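You operate a simulated robot arm through the tools that you are given. There is no shell and no other tool. Be economical: measure what you need, move in short steps, check, and stop when the job is done.

You are at the controls of a simulated two-armed robot. One attempt, no reset.

## Task
On the top of the folding table, fold the yellow washcloth in half.

Only the result counts: the job must be done as asked and must still hold three seconds after the hand-in. Knocking over, shifting, dropping, spilling or breaking anything else fails it. Flat cloth is picked up by pressing the open fingertips on it (5 to 10 N) and closing them slowly along it; thin cloth reads only 2 to 8 mm in the jaws.

## Robot
Two 7-joint arms with two-finger parallel grippers on one trunk, on a base that drives. Base frame: it is fixed to the floor where the robot stands at the start and does not move with it; the origin is under the middle of the robot, x ahead of it, y to its left, z up. Readings come in m, rad, newtons and seconds.
The left shoulder is at the start at [0.07, 0.163, 1.02], the right one opposite. Places, roughly: top of the folding table [0.5, 0.2, 0.7]. Payload 3.43 kg a hand.
The TCP of each hand is the grasp point between the finger pads, 0.034 m short of the fingertips. In the tool frame z runs along the fingers and y along their closing line. Largest opening 0.128 m; finger width 0.024, thickness 0.012; the body of the gripper, 0.048 by 0.13 m, starts 0.096 m behind the TCP.
Orientation is told as [roll, pitch, yaw] about the base's x, y, z axes, in that order, counted from this pose: with the fingers straight down and closing along the base's y, the tool's x points along the base's -x, its y along +y and its z along -z.

## Interface
- The arms move only by the tool move_arm. It takes "left_commands", "right_commands" or both (then of equal length, played together; a hand with none holds still); each is a list of rows, each a list of 3 entries, a list of its own where there are three numbers: the shift along the tool's x, y, z in units of 500 mm (1.0 is 500 mm), then the turn, a rotation vector about the tool's x, y, z in units of 120 degrees (1.0 is 120 degrees), then the gripper command, from -1 (fully open) to 1 (shut), values between in proportion. In form: [[[dx, dy, dz], [ax, ay, az], jaw], ...]. A call has 1 to 8 rows; each row is the pose to reach, as a shift and turn from the pose commanded when the call began, along the tool's axes at that moment. A call with a number of a shift or a turn outside -1 to 1 is refused whole. A row lasts 0.2 s, in which the tool goes at most 0.05 m and 0.15 rad; a call with a longer step from one row to the next is refused whole, and so is a gripper value outside its range. A pose out of reach is approached as far as the arm can. The call stops where the force on the tool passes 40 N (or 10 N more than at its start, if that is more) or the arm is blocked; 0.2 s more then pass. The fingers move at their own pace (about 0.153 m/s each) and stop on an object; they squeeze with about 25 N. The grip force told is the motor's: it shows also when the fingers shut on nothing. Time passes only in rows, and 0.2 s behind the last, so rows that repeat a pose let the fingers close. The reply holds the time, the measured pose of the TCP, the force on the tool along the base axes, the opening and the grip force, in the units named above and with some noise.
- Cameras (640 x 400 px; columns grow to the right, rows downward): "scene" is now at [0.1346, 0.003, 1.2375]; the picture's right is [0.03, -1.00, 0.00], its down [-0.69, -0.02, -0.72] and it looks along [0.72, 0.02, -0.69] (base axes); focal length 214 px, centre (320, 200). "left" rides on the left gripper at [0.076, 0.011, -0.16] in its tool frame; the picture's right is [-0.15, 0.99, 0.00], its down [-0.88, -0.13, -0.46] and it looks along [-0.45, -0.07, 0.89] (tool axes); focal length 234 px, centre (320, 200). "right" rides on the right gripper at [0.076, -0.011, -0.16] in its tool frame; the picture's right is [0.15, 0.99, 0.00], its down [-0.88, 0.13, -0.46] and it looks along [-0.45, 0.07, 0.89] (tool axes); focal length 234 px, centre (320, 200). There is no depth. A picture from a camera that has moved, and an enlarged one, comes with that camera's place and axes in the base frame and with its lens.
- snapshot(camera): a new picture of that camera. The clock stands still meanwhile.
- lift_body(by): slides the trunk up (or, below 0, down) by that many m; the arms and the scene camera ride with it, the base frame stays. It gives what a move gives, with no picture.
- roll_base(legs): drives the robot by 1 to 6 legs, each [ahead, left, turn to the left] in m, m and rad, along the robot's own axes; the way and the turn of a leg run together, so that a leg with both is an arc; at most 1.5 m and 3.142 rad a leg. The arms and the cameras ride along, it lands a little off, and it stops where it bumps. It gives what a move gives.
- pan_tilt(pan, tilt): turns the head with the scene camera to pan (to the left, within 1.501 rad either way) and tilt (down, from -0.506 to 1.204), counted from straight ahead of the robot. It gives what a move gives.
- close_up(camera, box): a new picture of the part [left, top, right, bottom] of that camera's present view, enlarged. The clock stands still meanwhile.
- sign_off(): hands the job in; it is judged then, once.

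Go step by step. Nothing tells you exact positions but the pictures and the camera data: compare them with the known pose of the tool, close in by small moves and look again before you grip or let go. The budget is 120 turns and 100 pictures, counting those below and the enlarged ones. Unless the task says otherwise, let go and move clear before handing in, and close with one line.

The tools are called after "Request:" by a JSON object that holds its "op" and its "data". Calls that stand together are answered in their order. move_arm: Moves the arms, as the interface text tells. Its arguments: {"type":"object","properties":{"left_commands":{"type":"array","items":{"type":"array"}},"right_commands":{"type":"array","items":{"type":"array"}}},"required":[]} The other tools are called the same way: lift_body (by) slides the trunk up or down; roll_base (legs) drives the base; pan_tilt (pan, tilt) turns the head that bears the scene camera; snapshot (camera) takes a picture; close_up (camera, box) takes an enlarged picture of a part of a camera's view; sign_off () hands the job in.

At the start:

```text
time_s: 0.0
left_eef_pos: [0.5727, 0.1865, 0.9832]
left_ee_rot: [0.001, 0.0, 0.002]
left_wrist_force: [0.5, -0.1, 0.1]
left_width: 0.128
left_grip_force: 0.1
right_eef_pos: [0.5826, -0.2904, 0.9477]
right_ee_rot: [0.002, 0.0, -0.001]
right_wrist_force: [0.2, 1.1, 0.4]
right_width: 0.128
right_grip_force: 0.1
trunk travel left (down, up): [-0.5, 0.44]
robot x, y, heading: [-0.0006, -0.003, -0.0]
head pan, tilt: [0.033, 0.764]
```

scene: 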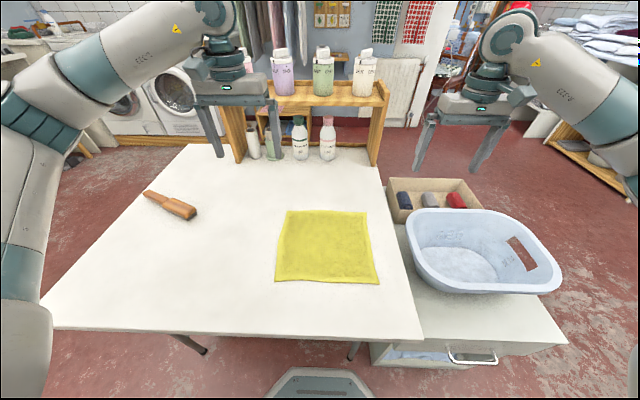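
right: 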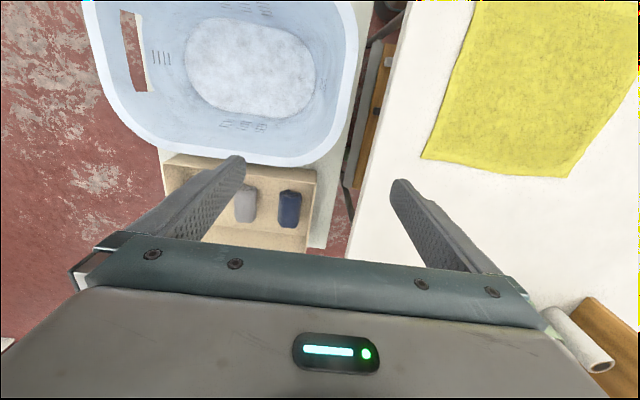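
left: 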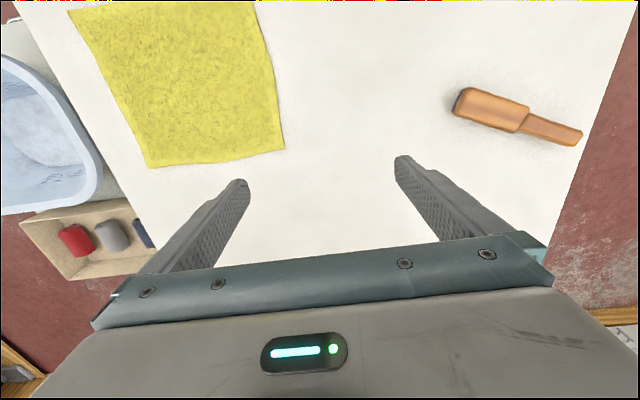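

The yellow cloth lies flat at about x 0.39–0.65 and y -0.15–0.13. I'll fold its near edge over to the far edge with both hands, but the near edge is at the limit of reach, so I'll back up a little first.

Request:
{"op": "roll_base", "data": {"legs": [[-0.1, 0, 0]]}}

Request:
{"op": "snapshot", "data": {"camera": "scene"}}

```text
time_s: 1.1
left_eef_pos: [0.4715, 0.1869, 0.9843]
left_ee_rot: [0.0, 0.0, 0.003]
left_wrist_force: [-0.1, -0.3, 0.4]
left_width: 0.1282
left_grip_force: 0.0
right_eef_pos: [0.4824, -0.2897, 0.9479]
right_ee_rot: [0.0, 0.0, 0.004]
right_wrist_force: [-0.6, -0.4, -0.3]
right_width: 0.1279
right_grip_force: 0.0
trunk travel left (down, up): [-0.5, 0.44]
robot x, y, heading: [-0.0995, -0.0004, 0.004]
head pan, tilt: [0.033, 0.764]
```

```text
96 pictures are left
camera scene: at [0.0331, 0.0032, 1.2376], right [0.04, -1.0, 0.0], down [-0.69, -0.02, -0.72], along [0.72, 0.03, -0.69], focal length 214 px, centre (320, 200)
```

scene: 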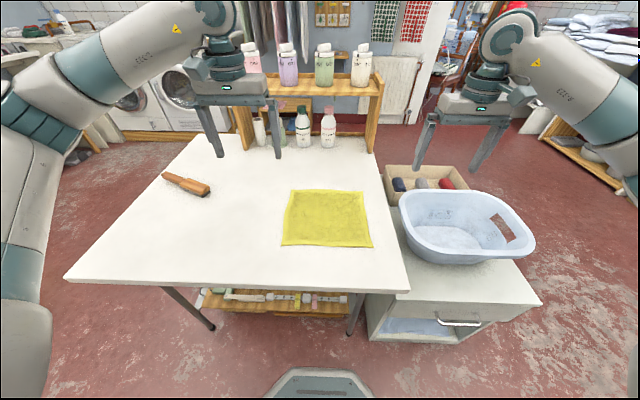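

The cloth spans x 0.40–0.656 and y -0.14–0.14. I'm moving both hands above the near corners with the jaws partly closed.

Request:
{"op": "move_arm", "data": {"left_commands": [[[0.027, -0.038, 0], [0, 0, 0], 0.22], [[0.054, -0.077, 0], [0, 0, 0], 0.22], [[0.08, -0.115, 0], [0, 0, 0], 0.22], [[0.107, -0.154, 0], [0, 0, 0], 0.22], [[0.107, -0.154, 0.092], [0, 0, 0], 0.22], [[0.107, -0.154, 0.184], [0, 0, 0], 0.22], [[0.107, -0.154, 0.276], [0, 0, 0], 0.22], [[0.107, -0.154, 0.368], [0, 0, 0], 0.22]], "right_commands": [[[0.032, 0.087, 0], [0, 0, 0], 0.22], [[0.064, 0.175, 0], [0, 0, 0], 0.22], [[0.096, 0.262, 0], [0, 0, 0], 0.22], [[0.128, 0.35, 0], [0, 0, 0], 0.22], [[0.128, 0.35, 0.074], [0, 0, 0], 0.22], [[0.128, 0.35, 0.148], [0, 0, 0], 0.22], [[0.128, 0.35, 0.222], [0, 0, 0], 0.22], [[0.128, 0.35, 0.296], [0, 0, 0], 0.22]]}}

Request:
{"op": "snapshot", "data": {"camera": "left"}}

Request:
{"op": "snapshot", "data": {"camera": "right"}}

Request:
{"op": "snapshot", "data": {"camera": "scene"}}

```text
time_s: 3.0
left_eef_pos: [0.414, 0.1076, 0.7999]
left_ee_rot: [-0.002, -0.001, 0.004]
left_wrist_force: [-0.5, -0.2, -0.7]
left_width: 0.0502
left_grip_force: 0.0
right_eef_pos: [0.4201, -0.1164, 0.8016]
right_ee_rot: [0.001, 0.001, 0.002]
right_wrist_force: [0.4, -0.6, -0.5]
right_width: 0.0501
right_grip_force: 0.1
trunk travel left (down, up): [-0.5, 0.44]
robot x, y, heading: [-0.1017, -0.0024, 0.002]
head pan, tilt: [0.033, 0.764]
```

```text
95 pictures are left
camera left: at [0.3387, 0.1201, 0.9608], right [0.14, 0.99, 0.0], down [0.88, -0.13, 0.46], along [0.45, -0.07, -0.89], focal length 234 px, centre (320, 200)
```

left: 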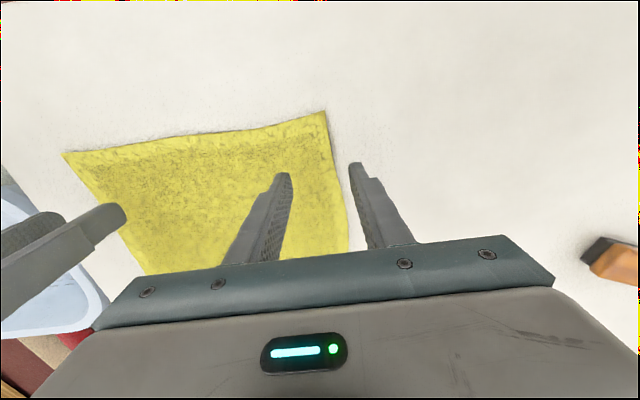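

```text
94 pictures are left
camera right: at [0.3439, -0.1288, 0.9604], right [-0.15, 0.99, 0.0], down [0.88, 0.13, 0.46], along [0.45, 0.07, -0.89], focal length 234 px, centre (320, 200)
```

right: 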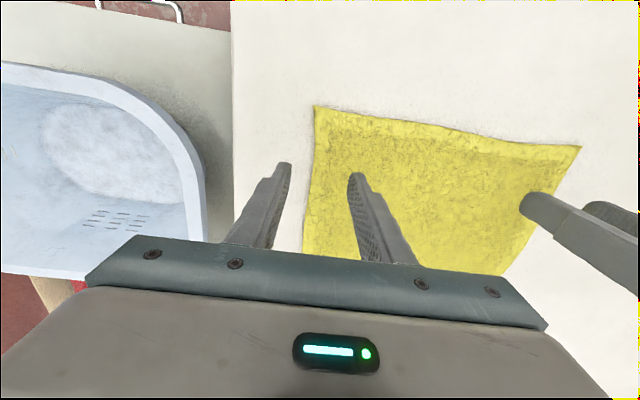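

```text
93 pictures are left
camera scene: at [0.0346, 0.0035, 1.2376], right [0.04, -1.0, 0.0], down [-0.69, -0.02, -0.72], along [0.72, 0.03, -0.69], focal length 214 px, centre (320, 200)
```

scene: 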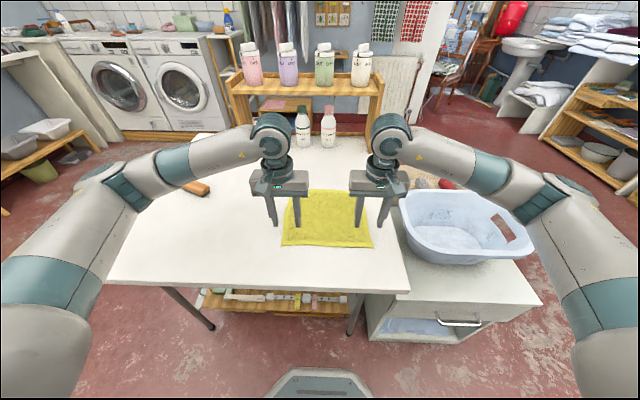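

Triangulating the corners from both hand cameras puts the surface at z≈0.745. That places the cloth at x 0.363–0.594 and y -0.127–0.123, so I'm shifting the hands to match.

Request:
{"op": "move_arm", "data": {"left_commands": [[[0.062, -0.049, 0], [0, 0, 0], 0.375], [[0.062, -0.049, 0.02], [0, 0, 0], 0.375]], "right_commands": [[[0.074, 0.053, 0], [0, 0, 0], 0.375], [[0.074, 0.053, 0.02], [0, 0, 0], 0.375]]}}

Request:
{"op": "snapshot", "data": {"camera": "left"}}

Request:
{"op": "snapshot", "data": {"camera": "right"}}

```text
time_s: 3.5
left_eef_pos: [0.3868, 0.0834, 0.789]
left_ee_rot: [-0.001, -0.001, 0.003]
left_wrist_force: [1.2, 0.1, -0.4]
left_width: 0.0396
left_grip_force: 0.0
right_eef_pos: [0.3839, -0.0913, 0.791]
right_ee_rot: [0.0, 0.001, 0.003]
right_wrist_force: [0.2, -0.4, 0.2]
right_width: 0.0399
right_grip_force: 0.1
trunk travel left (down, up): [-0.5, 0.44]
robot x, y, heading: [-0.1026, -0.0032, 0.001]
head pan, tilt: [0.033, 0.764]
```

```text
92 pictures are left
camera left: at [0.3111, 0.0952, 0.9496], right [0.14, 0.99, 0.0], down [0.88, -0.13, 0.46], along [0.45, -0.07, -0.89], focal length 234 px, centre (320, 200)
```

left: 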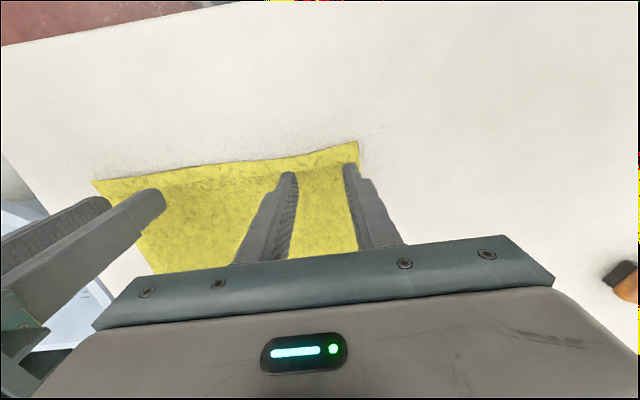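

```text
91 pictures are left
camera right: at [0.3079, -0.1027, 0.9513], right [-0.15, 0.99, 0.0], down [0.88, 0.13, 0.45], along [0.45, 0.07, -0.89], focal length 234 px, centre (320, 200)
```

right: 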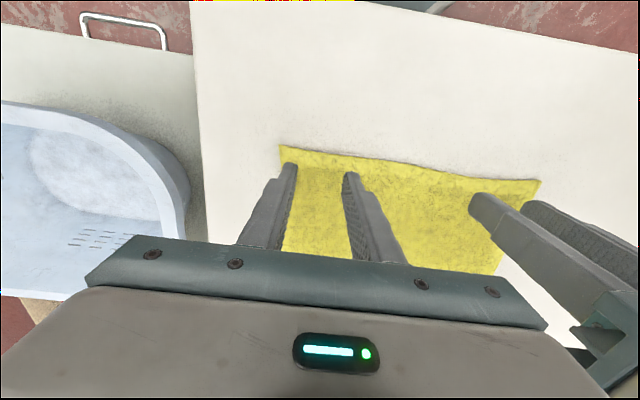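

The fingers sit over both near corners, just above the cloth. Now I'm descending slowly to find contact.

Request:
{"op": "move_arm", "data": {"left_commands": [[[0.006, -0.008, 0.008], [0, 0, 0], 0.375], [[0.006, -0.008, 0.014], [0, 0, 0], 0.375], [[0.006, -0.008, 0.018], [0, 0, 0], 0.375]], "right_commands": [[[0, 0.002, 0.008], [0, 0, 0], 0.375], [[0, 0.002, 0.016], [0, 0, 0], 0.375], [[0, 0.002, 0.022], [0, 0, 0], 0.375]]}}

```text
time_s: 4.3
left_eef_pos: [0.3848, 0.0812, 0.7799]
left_ee_rot: [0.001, 0.002, 0.005]
left_wrist_force: [-0.4, 0.0, 0.8]
left_width: 0.0401
left_grip_force: 0.1
right_eef_pos: [0.382, -0.0881, 0.7784]
right_ee_rot: [0.0, -0.002, 0.0]
right_wrist_force: [-1.3, -0.3, 1.4]
right_width: 0.0399
right_grip_force: 0.0
trunk travel left (down, up): [-0.5, 0.44]
robot x, y, heading: [-0.1003, -0.0001, 0.002]
head pan, tilt: [0.033, 0.764]
```

Request:
{"op": "move_arm", "data": {"left_commands": [[[0, 0, 0.004], [0, 0, 0], 0.375], [[0, 0, 0.006], [0, 0, 0], 0.375]], "right_commands": [[[0, 0, 0.002], [0, 0, 0], 0.375], [[0, 0, 0.004], [0, 0, 0], 0.375]]}}

```text
time_s: 5.0
left_eef_pos: [0.3836, 0.0811, 0.777]
left_ee_rot: [0.001, -0.004, 0.003]
left_wrist_force: [2.3, 0.2, 7.7]
left_width: 0.04
left_grip_force: 0.1
right_eef_pos: [0.3807, -0.0879, 0.7778]
right_ee_rot: [0.001, -0.002, 0.001]
right_wrist_force: [0.9, -1.8, 5.2]
right_width: 0.0399
right_grip_force: 0.1
trunk travel left (down, up): [-0.5, 0.44]
robot x, y, heading: [-0.1027, 0.001, 0.0]
head pan, tilt: [0.033, 0.764]
```

Both hands are pressing within range (7.7 N and 5.2 N), at z≈0.777. Now I'm closing the jaws slowly along the cloth.

Request:
{"op": "move_arm", "data": {"left_commands": [[[0, 0, 0], [0, 0, 0], 0.5], [[0, 0, 0], [0, 0, 0], 0.6], [[0, 0, 0], [0, 0, 0], 0.7], [[0, 0, 0], [0, 0, 0], 0.8], [[0, 0, 0], [0, 0, 0], 0.9], [[0, 0, 0], [0, 0, 0], 1.0], [[0, 0, 0], [0, 0, 0], 1.0]], "right_commands": [[[0, 0, 0.001], [0, 0, 0], 0.5], [[0, 0, 0.001], [0, 0, 0], 0.6], [[0, 0, 0.001], [0, 0, 0], 0.7], [[0, 0, 0.001], [0, 0, 0], 0.8], [[0, 0, 0.001], [0, 0, 0], 0.9], [[0, 0, 0.001], [0, 0, 0], 1.0], [[0, 0, 0.001], [0, 0, 0], 1.0]]}}

Request:
{"op": "snapshot", "data": {"camera": "left"}}

Request:
{"op": "snapshot", "data": {"camera": "right"}}

```text
time_s: 6.5
left_eef_pos: [0.3824, 0.0808, 0.7772]
left_ee_rot: [-0.002, -0.002, 0.004]
left_wrist_force: [0.2, -7.8, 7.5]
left_width: 0.0041
left_grip_force: 24.4
right_eef_pos: [0.3828, -0.0875, 0.7762]
right_ee_rot: [0.001, -0.001, 0.002]
right_wrist_force: [0.6, 5.1, 18.7]
right_width: 0.0058
right_grip_force: 24.9
trunk travel left (down, up): [-0.5, 0.44]
robot x, y, heading: [-0.0993, 0.0009, -0.0]
head pan, tilt: [0.033, 0.764]
```

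```text
90 pictures are left
camera left: at [0.3069, 0.0924, 0.9382], right [0.14, 0.99, 0.0], down [0.88, -0.13, 0.46], along [0.45, -0.07, -0.89], focal length 234 px, centre (320, 200)
```

left: 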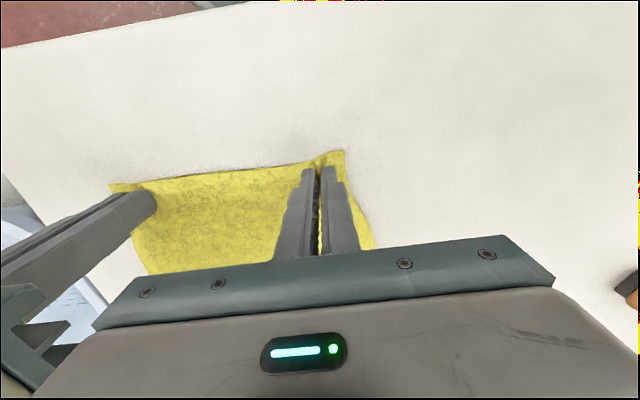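

```text
89 pictures are left
camera right: at [0.3041, -0.1002, 0.9371], right [-0.15, 0.99, 0.0], down [0.88, 0.13, 0.46], along [0.45, 0.07, -0.89], focal length 234 px, centre (320, 200)
```

right: 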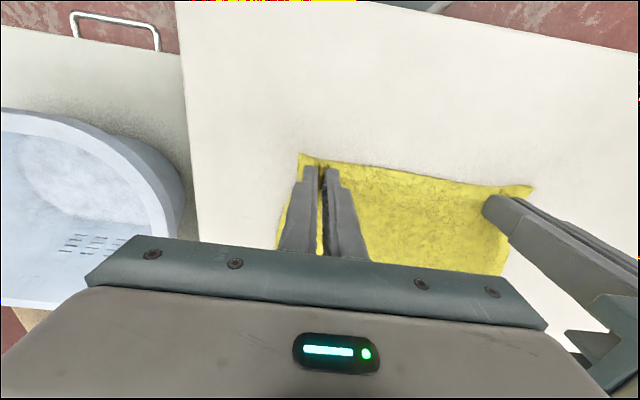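

Both grips hold, but with this grip the hem would turn the wrong way when folded away from me. It's easier to tilt the hands while folding the far edge toward me, so I'll release gently, back up, and take the far corners.

Request:
{"op": "move_arm", "data": {"left_commands": [[[0, 0, 0], [0, 0, 0], 0.8], [[0, 0, 0], [0, 0, 0], 0.6], [[0, 0, 0], [0, 0, 0], 0.4], [[0, 0, -0.06], [0, 0, 0], 0.375], [[0, 0, -0.14], [0, 0, 0], 0.375], [[0, 0, -0.22], [0, 0, 0], 0.375], [[0, 0, -0.3], [0, 0, 0], 0.375]], "right_commands": [[[0, 0, 0], [0, 0, 0], 0.8], [[0, 0, 0], [0, 0, 0], 0.6], [[0, 0, 0], [0, 0, 0], 0.4], [[0, 0, -0.06], [0, 0, 0], 0.375], [[0, 0, -0.14], [0, 0, 0], 0.375], [[0, 0, -0.22], [0, 0, 0], 0.375], [[0, 0, -0.3], [0, 0, 0], 0.375]]}}

Request:
{"op": "roll_base", "data": {"legs": [[-0.14, 0, 0]]}}

Request:
{"op": "snapshot", "data": {"camera": "scene"}}

```text
time_s: 8.2
left_eef_pos: [0.3846, 0.0837, 0.9276]
left_ee_rot: [0.0, 0.0, 0.003]
left_wrist_force: [-0.3, -0.4, -0.6]
left_width: 0.04
left_grip_force: 0.1
right_eef_pos: [0.3798, -0.0828, 0.9298]
right_ee_rot: [-0.001, 0.001, 0.002]
right_wrist_force: [-0.4, 0.3, -0.1]
right_width: 0.0401
right_grip_force: 0.0
trunk travel left (down, up): [-0.5, 0.44]
robot x, y, heading: [-0.1039, 0.0017, 0.001]
head pan, tilt: [0.033, 0.764]
```

```text
time_s: 9.5
left_eef_pos: [0.2453, 0.0795, 0.9268]
left_ee_rot: [0.0, -0.002, -0.001]
left_wrist_force: [-0.3, 0.3, 0.7]
left_width: 0.0399
left_grip_force: 0.1
right_eef_pos: [0.2389, -0.085, 0.9293]
right_ee_rot: [0.001, -0.001, -0.004]
right_wrist_force: [-0.2, -0.4, 0.6]
right_width: 0.0396
right_grip_force: 0.0
trunk travel left (down, up): [-0.5, 0.44]
robot x, y, heading: [-0.2387, -0.0009, -0.008]
head pan, tilt: [0.033, 0.764]
```

```text
88 pictures are left
camera scene: at [-0.1073, 0.0027, 1.2376], right [0.03, -1.0, 0.0], down [-0.69, -0.02, -0.72], along [0.72, 0.02, -0.69], focal length 214 px, centre (320, 200)
```

scene: 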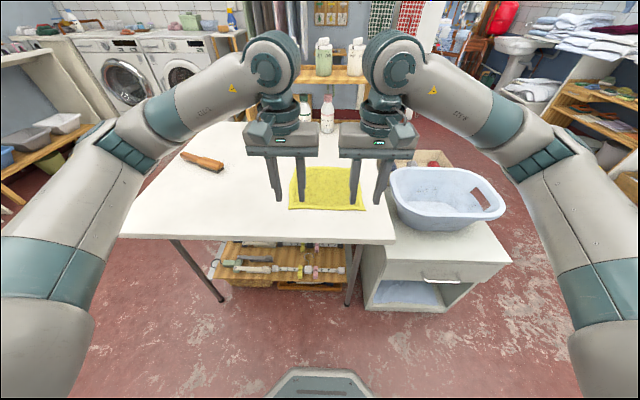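

I'm moving both hands forward at height to see the far corners.

Request:
{"op": "move_arm", "data": {"left_commands": [[[-0.08, 0, 0], [0, 0, 0], 0.375], [[-0.16, 0, 0], [0, 0, 0], 0.375], [[-0.24, 0, 0], [0, 0, 0], 0.375], [[-0.32, 0, 0], [0, 0, 0], 0.375], [[-0.4, 0, 0], [0, 0, 0], 0.375], [[-0.48, 0, 0], [0, 0, 0], 0.375], [[-0.56, 0, 0], [0, 0, 0], 0.375], [[-0.64, 0, 0], [0, 0, 0], 0.375]], "right_commands": [[[-0.08, 0, 0], [0, 0, 0], 0.375], [[-0.16, 0, 0], [0, 0, 0], 0.375], [[-0.24, 0, 0], [0, 0, 0], 0.375], [[-0.32, 0, 0], [0, 0, 0], 0.375], [[-0.4, 0, 0], [0, 0, 0], 0.375], [[-0.48, 0, 0], [0, 0, 0], 0.375], [[-0.57, 0, 0], [0, 0, 0], 0.375], [[-0.65, 0, 0], [0, 0, 0], 0.375]]}}

Request:
{"op": "snapshot", "data": {"camera": "left"}}

Request:
{"op": "snapshot", "data": {"camera": "right"}}

Request:
{"op": "close_up", "data": {"camera": "scene", "box": [240, 120, 400, 220]}}

```text
time_s: 11.3
left_eef_pos: [0.5561, 0.0703, 0.9281]
left_ee_rot: [0.024, -0.009, -0.053]
left_wrist_force: [1.6, 16.3, 2.2]
left_width: 0.0399
left_grip_force: 0.1
right_eef_pos: [0.5553, -0.0699, 0.9305]
right_ee_rot: [-0.034, -0.018, 0.09]
right_wrist_force: [-0.7, -15.7, -0.4]
right_width: 0.0399
right_grip_force: 0.0
trunk travel left (down, up): [-0.5, 0.44]
robot x, y, heading: [-0.2398, -0.0011, -0.001]
head pan, tilt: [0.033, 0.764]
stopped in row 8 (left hand): the force on the tool passed its limit (the readings are from after the stop); the commanded pose is now the measured one
```

```text
87 pictures are left
camera left: at [0.4798, 0.0822, 1.0894], right [0.2, 0.98, 0.02], down [0.87, -0.19, 0.46], along [0.46, -0.07, -0.89], focal length 234 px, centre (320, 200)
```

left: 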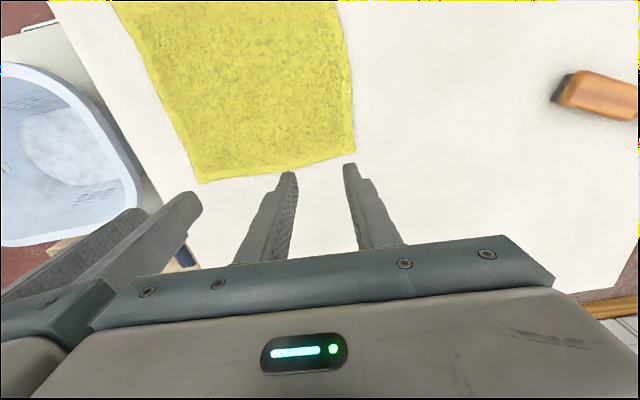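

```text
86 pictures are left
camera right: at [0.4776, -0.0838, 1.0902], right [-0.23, 0.97, -0.04], down [0.86, 0.22, 0.47], along [0.46, 0.08, -0.88], focal length 234 px, centre (320, 200)
```

right: 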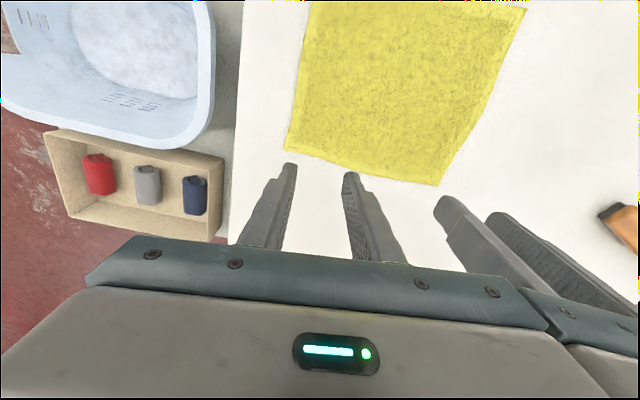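

```text
4.00 times, centred on (320, 170) of scene
camera zoom: at [-0.1067, 0.0035, 1.2376], right [0.03, -1.0, 0.0], down [-0.69, -0.02, -0.72], along [0.72, 0.02, -0.69], focal length 858 px, centre (320, 320)
```

zoom: 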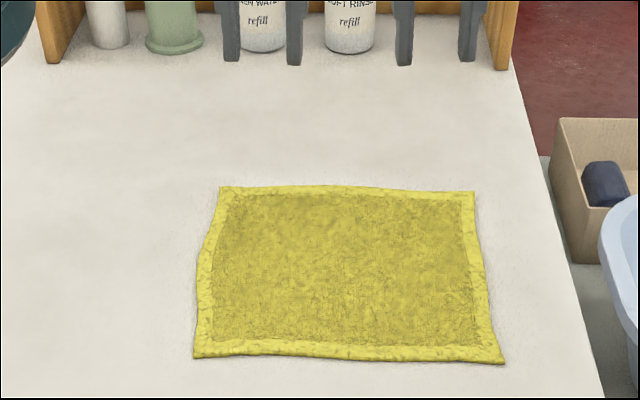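

The two wrists brushed each other in mid-air because they were too close; nothing else was touched. I'll spread the hands and straighten them.

Request:
{"op": "move_arm", "data": {"left_commands": [[[0, 0.03, 0], [0.006, 0.002, -0.012], 0.375], [[0, 0.06, 0], [0.0115, 0.0043, -0.0253], 0.375], [[0, 0.06, 0], [0.0115, 0.0043, -0.0253], 0.375]], "right_commands": [[[0, -0.03, 0], [-0.008, 0.004, 0.02], 0.375], [[0, -0.06, 0], [-0.0162, 0.0086, 0.043], 0.375], [[0, -0.06, 0], [-0.0162, 0.0086, 0.043], 0.375]]}}

Request:
{"op": "snapshot", "data": {"camera": "scene"}}

```text
time_s: 12.1
left_eef_pos: [0.5568, 0.0958, 0.9306]
left_ee_rot: [0.0, 0.0, -0.004]
left_wrist_force: [0.4, 0.4, 1.3]
left_width: 0.04
left_grip_force: 0.1
right_eef_pos: [0.5587, -0.0995, 0.9308]
right_ee_rot: [0.001, -0.001, 0.003]
right_wrist_force: [-0.5, -0.3, 0.5]
right_width: 0.0399
right_grip_force: 0.0
trunk travel left (down, up): [-0.5, 0.44]
robot x, y, heading: [-0.2433, -0.0019, 0.0]
head pan, tilt: [0.033, 0.764]
```

```text
84 pictures are left
camera scene: at [-0.106, 0.0027, 1.2375], right [0.03, -1.0, 0.0], down [-0.69, -0.02, -0.72], along [0.72, 0.02, -0.69], focal length 214 px, centre (320, 200)
```

scene: 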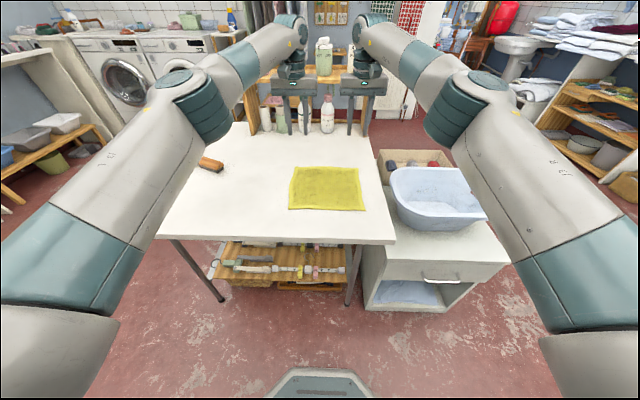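

The hands are separated and straight again. Now descending over the far corners, at x≈0.578.

Request:
{"op": "move_arm", "data": {"left_commands": [[[-0.042, -0.012, 0.07], [0, 0, 0], 0.375], [[-0.042, -0.012, 0.15], [0, 0, 0], 0.375], [[-0.042, -0.012, 0.22], [0, 0, 0], 0.375], [[-0.042, -0.012, 0.275], [0, 0, 0], 0.375], [[-0.042, -0.012, 0.275], [0, 0, 0], 0.375]], "right_commands": [[[-0.039, 0.009, 0.07], [0, 0, 0], 0.375], [[-0.039, 0.009, 0.15], [0, 0, 0], 0.375], [[-0.039, 0.009, 0.22], [0, 0, 0], 0.375], [[-0.039, 0.009, 0.275], [0, 0, 0], 0.375], [[-0.039, 0.009, 0.275], [0, 0, 0], 0.375]]}}

Request:
{"op": "snapshot", "data": {"camera": "left"}}

Request:
{"op": "snapshot", "data": {"camera": "right"}}

Request:
{"op": "close_up", "data": {"camera": "scene", "box": [240, 120, 400, 220]}}

```text
time_s: 13.3
left_eef_pos: [0.5781, 0.0885, 0.7898]
left_ee_rot: [-0.001, -0.003, -0.004]
left_wrist_force: [-0.6, 0.2, 0.2]
left_width: 0.0399
left_grip_force: 0.1
left hand out of reach, approached as far as the arm can: row 1
right_eef_pos: [0.5775, -0.0934, 0.7964]
right_ee_rot: [0.002, -0.002, 0.005]
right_wrist_force: [-0.4, 0.4, 0.8]
right_width: 0.04
right_grip_force: 0.0
right hand out of reach, approached as far as the arm can: row 1
trunk travel left (down, up): [-0.5, 0.44]
robot x, y, heading: [-0.2405, -0.0036, -0.002]
head pan, tilt: [0.033, 0.764]
```

```text
83 pictures are left
camera left: at [0.5032, 0.101, 0.95], right [0.15, 0.99, 0.0], down [0.88, -0.13, 0.46], along [0.45, -0.07, -0.89], focal length 234 px, centre (320, 200)
```

left: 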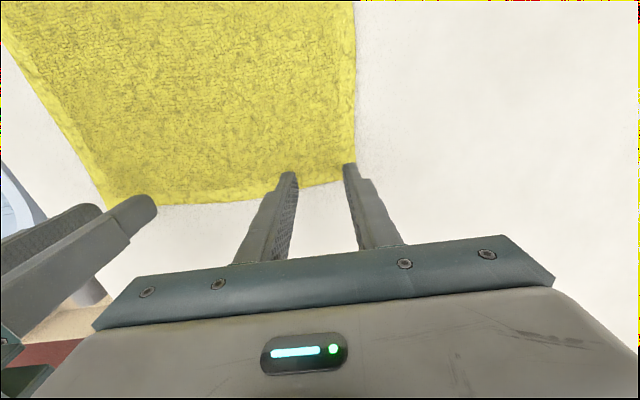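

```text
82 pictures are left
camera right: at [0.5015, -0.1055, 0.9559], right [-0.15, 0.99, 0.0], down [0.88, 0.13, 0.46], along [0.45, 0.07, -0.89], focal length 234 px, centre (320, 200)
```

right: 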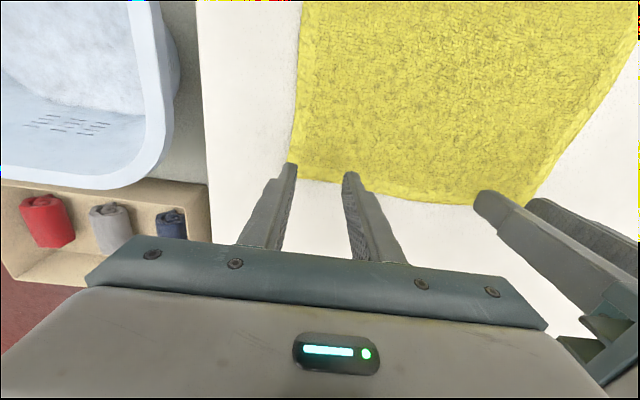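

```text
4.00 times, centred on (320, 170) of scene
camera zoom: at [-0.1067, 0.0028, 1.2376], right [0.03, -1.0, 0.0], down [-0.69, -0.02, -0.72], along [0.72, 0.02, -0.69], focal length 858 px, centre (320, 320)
```

zoom: 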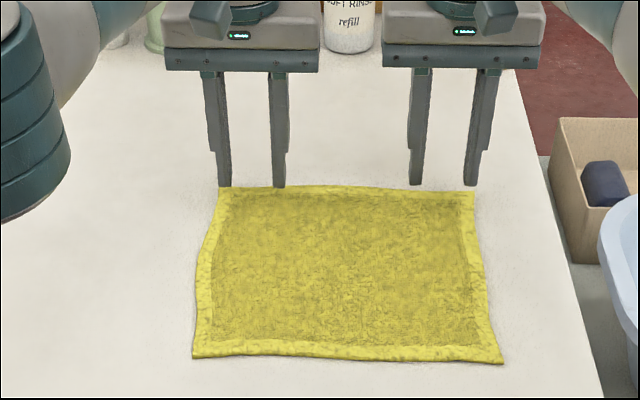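

The far edge is at about x 0.58–0.588, so I'm shifting both hands about 1.3 cm back and slightly inward. Then I'll go down to contact.

Request:
{"op": "move_arm", "data": {"left_commands": [[[0.024, -0.007, 0], [0, 0, 0], 0.47], [[0.024, -0.007, 0.01], [0, 0, 0], 0.47], [[0.024, -0.007, 0.018], [0, 0, 0], 0.47], [[0.024, -0.007, 0.022], [0, 0, 0], 0.47]], "right_commands": [[[0.031, 0.007, 0], [0, 0, 0], 0.47], [[0.031, 0.007, 0.015], [0, 0, 0], 0.47], [[0.031, 0.007, 0.024], [0, 0, 0], 0.47], [[0.031, 0.007, 0.03], [0, 0, 0], 0.47]]}}

Request:
{"op": "snapshot", "data": {"camera": "left"}}

Request:
{"op": "snapshot", "data": {"camera": "right"}}

```text
time_s: 14.3
left_eef_pos: [0.5686, 0.0874, 0.7814]
left_ee_rot: [0.0, -0.001, -0.005]
left_wrist_force: [-0.5, 1.4, -0.5]
left_width: 0.0339
left_grip_force: 0.0
right_eef_pos: [0.5625, -0.0908, 0.7799]
right_ee_rot: [0.0, -0.002, 0.004]
right_wrist_force: [-0.3, 0.2, 0.7]
right_width: 0.0344
right_grip_force: 0.1
trunk travel left (down, up): [-0.5, 0.44]
robot x, y, heading: [-0.2392, -0.0, -0.0]
head pan, tilt: [0.033, 0.764]
```

```text
80 pictures are left
camera left: at [0.492, 0.0988, 0.9409], right [0.15, 0.99, 0.0], down [0.88, -0.13, 0.46], along [0.45, -0.07, -0.89], focal length 234 px, centre (320, 200)
```

left: 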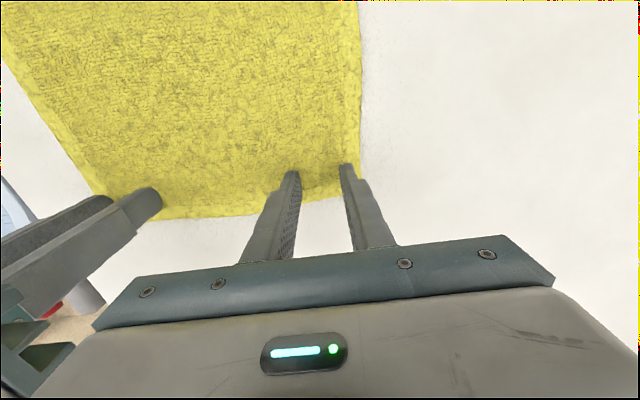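

```text
79 pictures are left
camera right: at [0.4871, -0.1029, 0.9396], right [-0.15, 0.99, 0.0], down [0.88, 0.13, 0.46], along [0.45, 0.07, -0.89], focal length 234 px, centre (320, 200)
```

right: 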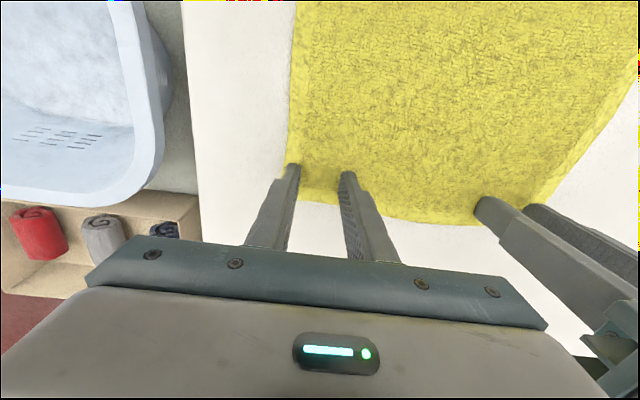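

Both fingertip pairs are inside the far hem with about 2 cm of margin. Pressing down.

Request:
{"op": "move_arm", "data": {"left_commands": [[[0, -0.006, 0.004], [0, 0, 0], 0.47], [[0, -0.006, 0.008], [0, 0, 0], 0.47], [[0, -0.006, 0.01], [0, 0, 0], 0.47]], "right_commands": [[[0, 0, 0.002], [0, 0, 0], 0.47], [[0, 0, 0.005], [0, 0, 0], 0.47], [[0, 0, 0.007], [0, 0, 0], 0.47]]}}

```text
time_s: 15.1
left_eef_pos: [0.5649, 0.0829, 0.7772]
left_ee_rot: [-0.002, -0.004, -0.005]
left_wrist_force: [2.4, -0.9, 10.7]
left_width: 0.0339
left_grip_force: 0.0
right_eef_pos: [0.5615, -0.0893, 0.7774]
right_ee_rot: [0.001, -0.004, 0.003]
right_wrist_force: [2.2, 0.0, 5.5]
right_width: 0.0339
right_grip_force: 0.2
trunk travel left (down, up): [-0.5, 0.44]
robot x, y, heading: [-0.241, 0.0035, -0.006]
head pan, tilt: [0.033, 0.764]
```

Request:
{"op": "move_arm", "data": {"left_commands": [[[0, 0, -0.001], [0, 0, 0], 0.55], [[0, 0, -0.001], [0, 0, 0], 0.65], [[0, 0, -0.001], [0, 0, 0], 0.75], [[0, 0, -0.001], [0, 0, 0], 0.85], [[0, 0, -0.001], [0, 0, 0], 0.95], [[0, 0, -0.001], [0, 0, 0], 1.0], [[0, 0, -0.001], [0, 0, 0], 1.0]], "right_commands": [[[0, 0, 0.0005], [0, 0, 0], 0.55], [[0, 0, 0.0005], [0, 0, 0], 0.65], [[0, 0, 0.0005], [0, 0, 0], 0.75], [[0, 0, 0.0005], [0, 0, 0], 0.85], [[0, 0, 0.0005], [0, 0, 0], 0.95], [[0, 0, 0.0005], [0, 0, 0], 1.0], [[0, 0, 0.0005], [0, 0, 0], 1.0]]}}

```text
time_s: 16.7
left_eef_pos: [0.5656, 0.0839, 0.7776]
left_ee_rot: [-0.001, -0.004, -0.005]
left_wrist_force: [0.8, -15.1, 9.0]
left_width: 0.0041
left_grip_force: 25.0
right_eef_pos: [0.5615, -0.0879, 0.7767]
right_ee_rot: [0.004, -0.003, 0.008]
right_wrist_force: [-0.8, 15.6, 10.3]
right_width: 0.005
right_grip_force: 25.1
trunk travel left (down, up): [-0.5, 0.44]
robot x, y, heading: [-0.2408, 0.0011, -0.001]
head pan, tilt: [0.033, 0.764]
```

Both corners are gripped (4–5 mm in the jaws). I'm lifting along an arc to the mid-fold and checking there.

Request:
{"op": "move_arm", "data": {"left_commands": [[[0.006, 0, -0.045], [0, 0, 0], 1], [[0.023, 0, -0.088], [0, 0, 0], 1], [[0.051, 0, -0.124], [0, 0, 0], 1], [[0.087, 0, -0.152], [0, 0, 0], 1], [[0.13, 0, -0.169], [0, 0, 0], 1], [[0.175, 0, -0.175], [0, 0, 0], 1]], "right_commands": [[[0.006, 0, -0.045], [0, 0, 0], 1], [[0.023, 0, -0.088], [0, 0, 0], 1], [[0.051, 0, -0.124], [0, 0, 0], 1], [[0.087, 0, -0.152], [0, 0, 0], 1], [[0.13, 0, -0.169], [0, 0, 0], 1], [[0.175, 0, -0.175], [0, 0, 0], 1]]}}

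Request:
{"op": "snapshot", "data": {"camera": "scene"}}

Request:
{"op": "snapshot", "data": {"camera": "right"}}

```text
time_s: 18.1
left_eef_pos: [0.4773, 0.0854, 0.8644]
left_ee_rot: [-0.002, -0.001, -0.005]
left_wrist_force: [1.1, -22.1, 0.0]
left_width: 0.0043
left_grip_force: 24.5
right_eef_pos: [0.4764, -0.0894, 0.8639]
right_ee_rot: [0.005, -0.002, 0.004]
right_wrist_force: [-0.6, 22.4, -0.2]
right_width: 0.0052
right_grip_force: 25.3
trunk travel left (down, up): [-0.5, 0.44]
robot x, y, heading: [-0.2395, -0.0006, 0.0]
head pan, tilt: [0.033, 0.764]
```

```text
78 pictures are left
camera scene: at [-0.107, 0.0027, 1.2376], right [0.03, -1.0, 0.0], down [-0.69, -0.02, -0.72], along [0.72, 0.02, -0.69], focal length 214 px, centre (320, 200)
```

scene: 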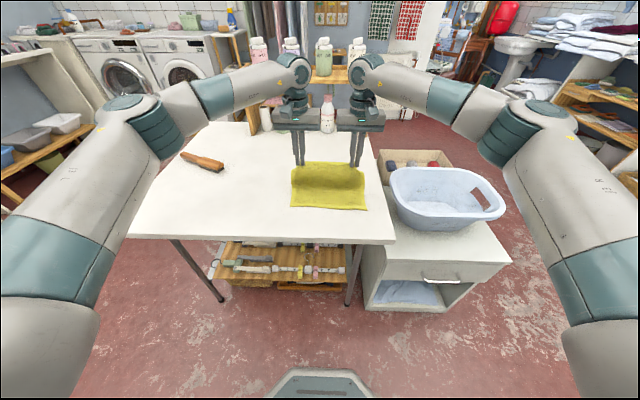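

```text
77 pictures are left
camera right: at [0.4001, -0.1032, 1.0236], right [-0.15, 0.99, 0.0], down [0.88, 0.13, 0.46], along [0.45, 0.07, -0.89], focal length 234 px, centre (320, 200)
```

right: 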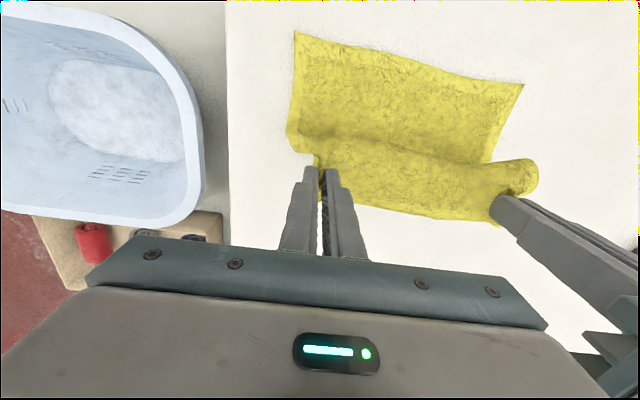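

The fold is forming well, but there is about 22 N of sideways pull between the hands. I'll ease them inward slightly and finish the arc while tilting the fingers forward.

Request:
{"op": "move_arm", "data": {"left_commands": [[[0.0386, -0.01, 0.0032], [0, -0.0583, 0], 1], [[0.0762, -0.01, 0.0126], [0, -0.1167, 0], 1], [[0.112, -0.01, 0.028], [0, -0.175, 0], 1], [[0.1444, -0.01, 0.049], [0, -0.2333, 0], 1], [[0.173, -0.01, 0.0748], [0, -0.2917, 0], 1], [[0.1972, -0.01, 0.105], [0, -0.35, 0], 1], [[0.2128, -0.01, 0.1318], [0, -0.4, 0], 1], [[0.2204, -0.01, 0.155], [0, -0.4, 0], 1]], "right_commands": [[[0.0386, 0.01, 0.0032], [0, -0.0583, 0], 1], [[0.0762, 0.01, 0.0126], [0, -0.1167, 0], 1], [[0.112, 0.01, 0.028], [0, -0.175, 0], 1], [[0.1444, 0.01, 0.049], [0, -0.2333, 0], 1], [[0.173, 0.01, 0.0748], [0, -0.2917, 0], 1], [[0.1972, 0.01, 0.105], [0, -0.35, 0], 1], [[0.2128, 0.01, 0.1318], [0, -0.4, 0], 1], [[0.2204, 0.01, 0.155], [0, -0.4, 0], 1]]}}

Request:
{"op": "snapshot", "data": {"camera": "scene"}}

Request:
{"op": "snapshot", "data": {"camera": "right"}}

Request:
{"op": "close_up", "data": {"camera": "scene", "box": [240, 120, 400, 220]}}

```text
time_s: 19.9
left_eef_pos: [0.3688, 0.0793, 0.7842]
left_ee_rot: [-0.001, -0.842, -0.001]
left_wrist_force: [0.0, -3.5, 0.1]
left_width: 0.0039
left_grip_force: 25.0
right_eef_pos: [0.365, -0.0865, 0.785]
right_ee_rot: [0.004, -0.84, 0.001]
right_wrist_force: [0.0, 4.6, 0.0]
right_width: 0.0045
right_grip_force: 25.1
trunk travel left (down, up): [-0.5, 0.44]
robot x, y, heading: [-0.2391, -0.0017, -0.004]
head pan, tilt: [0.033, 0.764]
```

```text
76 pictures are left
camera scene: at [-0.106, 0.0027, 1.2376], right [0.03, -1.0, 0.0], down [-0.69, -0.02, -0.72], along [0.72, 0.02, -0.69], focal length 214 px, centre (320, 200)
```

scene: 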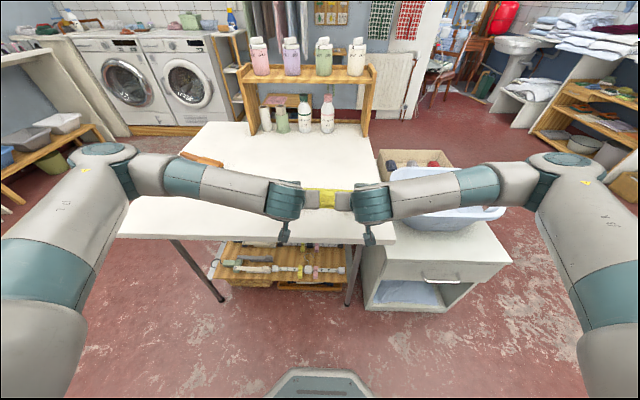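

```text
75 pictures are left
camera right: at [0.1949, -0.0992, 0.8352], right [-0.1, 0.99, -0.11], down [0.25, 0.13, 0.96], along [0.96, 0.07, -0.26], focal length 234 px, centre (320, 200)
```

right: 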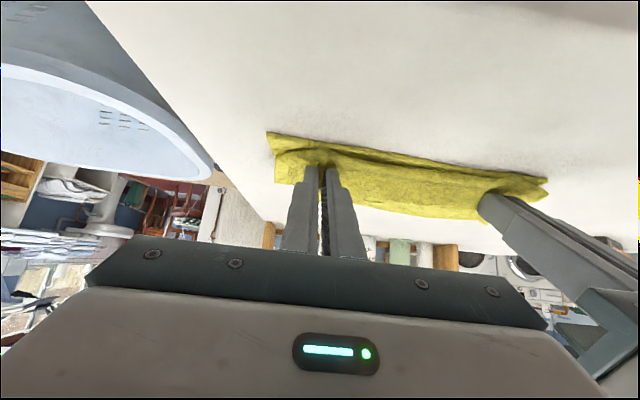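

```text
4.00 times, centred on (320, 170) of scene
camera zoom: at [-0.106, 0.0027, 1.2376], right [0.03, -1.0, 0.0], down [-0.69, -0.02, -0.72], along [0.72, 0.02, -0.69], focal length 858 px, centre (320, 320)
```

zoom: 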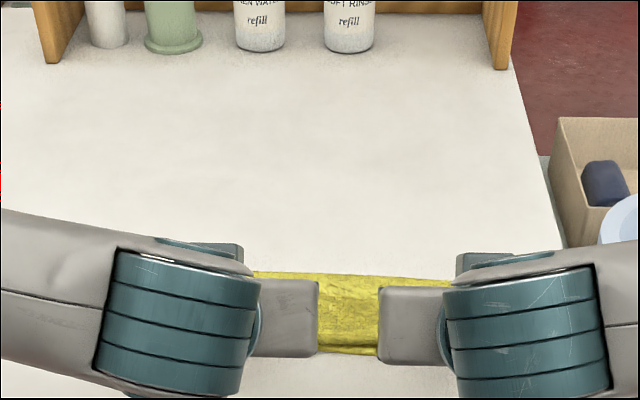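

The far edge is now just above the near edge. I'm lowering the last 12 mm and nudging slightly nearer before release.

Request:
{"op": "move_arm", "data": {"left_commands": [[[0.012, 0, 0], [0, 0, 0], 1], [[0.022, 0, 0.001], [0, 0, 0], 1], [[0.031, 0, 0.001], [0, 0, 0], 1]], "right_commands": [[[0.01, 0, 0.002], [0, 0, 0], 1], [[0.019, 0, 0.004], [0, 0, 0], 1], [[0.027, 0, 0.0056], [0, 0, 0], 1]]}}

Request:
{"op": "snapshot", "data": {"camera": "left"}}

Request:
{"op": "snapshot", "data": {"camera": "right"}}

```text
time_s: 20.7
left_eef_pos: [0.358, 0.0808, 0.7769]
left_ee_rot: [-0.004, -0.845, -0.001]
left_wrist_force: [4.7, -4.9, 18.3]
left_width: 0.0042
left_grip_force: 25.3
right_eef_pos: [0.3576, -0.0857, 0.7768]
right_ee_rot: [0.003, -0.85, 0.001]
right_wrist_force: [4.8, 5.6, 19.6]
right_width: 0.0044
right_grip_force: 25.1
trunk travel left (down, up): [-0.5, 0.44]
robot x, y, heading: [-0.2406, 0.0002, -0.007]
head pan, tilt: [0.033, 0.764]
```

```text
73 pictures are left
camera left: at [0.1894, 0.0934, 0.8283], right [0.1, 0.99, 0.11], down [0.24, -0.13, 0.96], along [0.97, -0.07, -0.25], focal length 234 px, centre (320, 200)
```

left: 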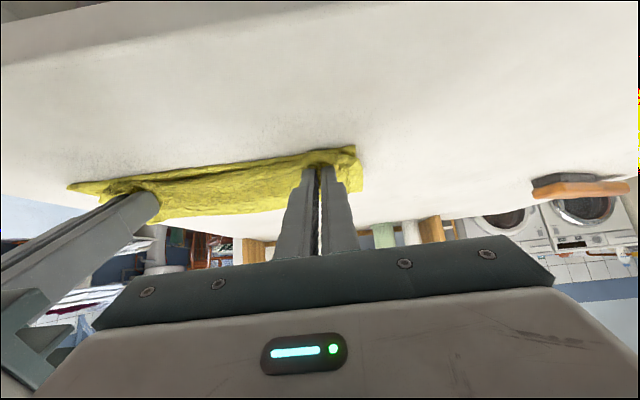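

```text
72 pictures are left
camera right: at [0.1878, -0.0985, 0.827], right [-0.1, 0.99, -0.11], down [0.24, 0.13, 0.96], along [0.97, 0.07, -0.25], focal length 234 px, centre (320, 200)
```

right: 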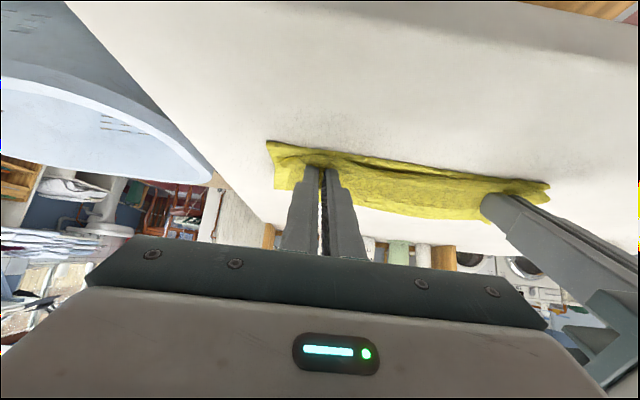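

Both corners are pressed down at the near edge. Opening slowly and retreating up and back.

Request:
{"op": "move_arm", "data": {"left_commands": [[[-0.003, 0, 0], [0, 0, 0], 0.8], [[-0.003, 0, 0], [0, 0, 0], 0.6], [[-0.003, 0, 0], [0, 0, 0], 0.45], [[-0.003, 0, -0.05], [0, 0, 0], 0.4], [[0, 0, -0.12], [0, 0, 0], 0.4], [[-0.04, 0, -0.18], [0, 0, 0], 0.4], [[-0.09, 0, -0.24], [0, 0, 0], 0.4], [[-0.144, 0, -0.29], [0, 0, 0], 0.4]], "right_commands": [[[-0.003, 0, 0], [0, 0, 0], 0.8], [[-0.003, 0, 0], [0, 0, 0], 0.6], [[-0.003, 0, 0], [0, 0, 0], 0.45], [[-0.003, 0, -0.05], [0, 0, 0], 0.4], [[0, 0, -0.12], [0, 0, 0], 0.4], [[-0.04, 0, -0.18], [0, 0, 0], 0.4], [[-0.09, 0, -0.24], [0, 0, 0], 0.4], [[-0.144, 0, -0.29], [0, 0, 0], 0.4]]}}

Request:
{"op": "snapshot", "data": {"camera": "left"}}

Request:
{"op": "snapshot", "data": {"camera": "right"}}

Request:
{"op": "snapshot", "data": {"camera": "scene"}}

```text
time_s: 22.5
left_eef_pos: [0.2983, 0.0809, 0.9266]
left_ee_rot: [-0.001, -0.838, -0.003]
left_wrist_force: [-0.2, 0.8, -0.8]
left_width: 0.0385
left_grip_force: 0.1
right_eef_pos: [0.2969, -0.0851, 0.9249]
right_ee_rot: [0.003, -0.84, 0.005]
right_wrist_force: [-0.4, 0.5, 0.5]
right_width: 0.0383
right_grip_force: 0.1
trunk travel left (down, up): [-0.5, 0.44]
robot x, y, heading: [-0.2386, -0.0032, -0.005]
head pan, tilt: [0.033, 0.764]
```

```text
71 pictures are left
camera left: at [0.1286, 0.0924, 0.9787], right [0.1, 0.99, 0.11], down [0.25, -0.13, 0.96], along [0.96, -0.07, -0.26], focal length 234 px, centre (320, 200)
```

left: 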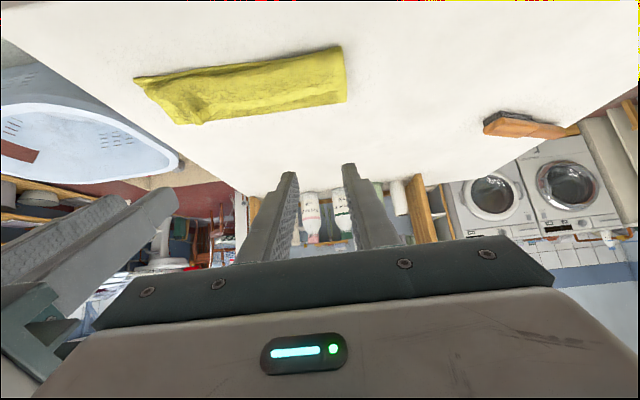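

```text
70 pictures are left
camera right: at [0.1279, -0.0979, 0.9755], right [-0.1, 0.99, -0.11], down [0.25, 0.13, 0.96], along [0.96, 0.07, -0.26], focal length 234 px, centre (320, 200)
```

right: 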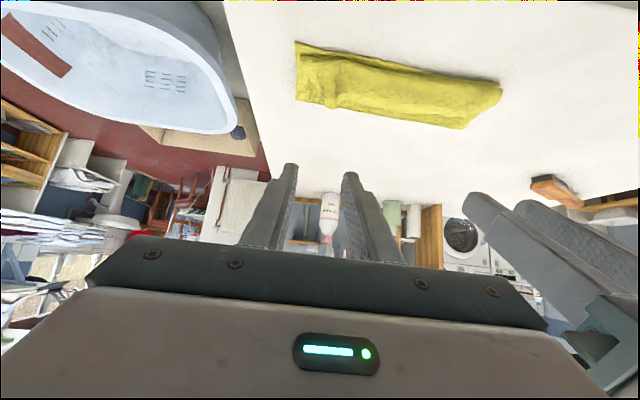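

```text
69 pictures are left
camera scene: at [-0.107, 0.0028, 1.2374], right [0.03, -1.0, 0.0], down [-0.69, -0.02, -0.72], along [0.72, 0.02, -0.69], focal length 214 px, centre (320, 200)
```

scene: 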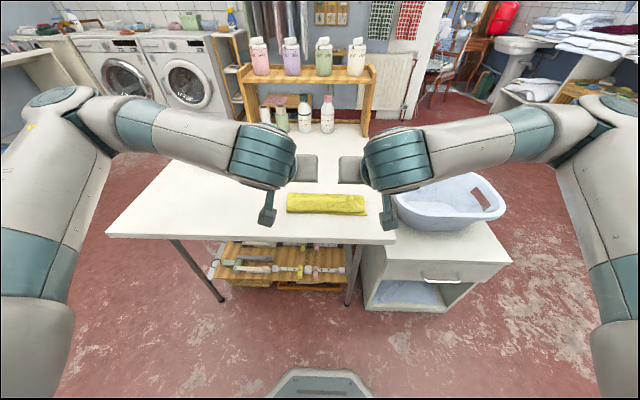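

Request:
{"op": "close_up", "data": {"camera": "scene", "box": [270, 180, 382, 250]}}

Request:
{"op": "close_up", "data": {"camera": "right", "box": [270, 20, 526, 180]}}

Request:
{"op": "close_up", "data": {"camera": "left", "box": [116, 20, 372, 180]}}

```text
5.71 times, centred on (326, 215) of scene
camera zoom: at [-0.107, 0.0028, 1.2374], right [0.03, -1.0, 0.0], down [-0.69, -0.02, -0.72], along [0.72, 0.02, -0.69], focal length 1226 px, centre (286, 114)
```

zoom: 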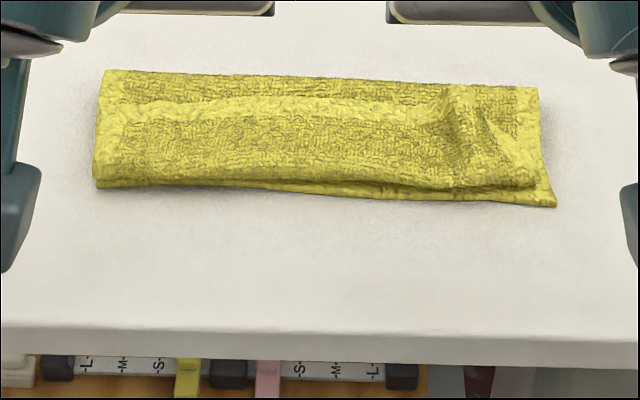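

```text
2.50 times, centred on (398, 100) of right
camera zoom: at [0.1279, -0.0979, 0.9755], right [-0.1, 0.99, -0.11], down [0.25, 0.13, 0.96], along [0.96, 0.07, -0.26], focal length 585 px, centre (125, 450)
```

zoom: 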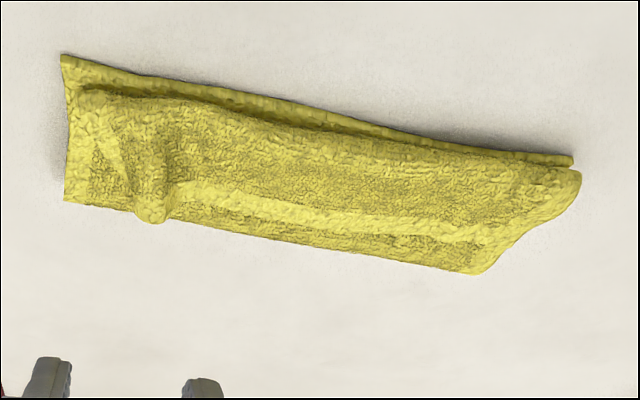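

```text
2.50 times, centred on (244, 100) of left
camera zoom: at [0.1286, 0.0924, 0.9787], right [0.1, 0.99, 0.11], down [0.25, -0.13, 0.96], along [0.96, -0.07, -0.26], focal length 585 px, centre (510, 450)
```

zoom: 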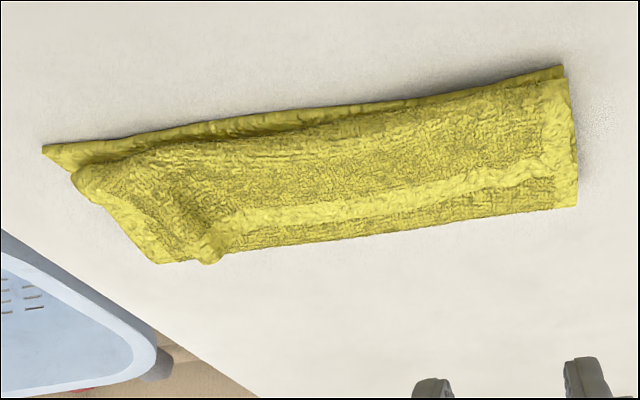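

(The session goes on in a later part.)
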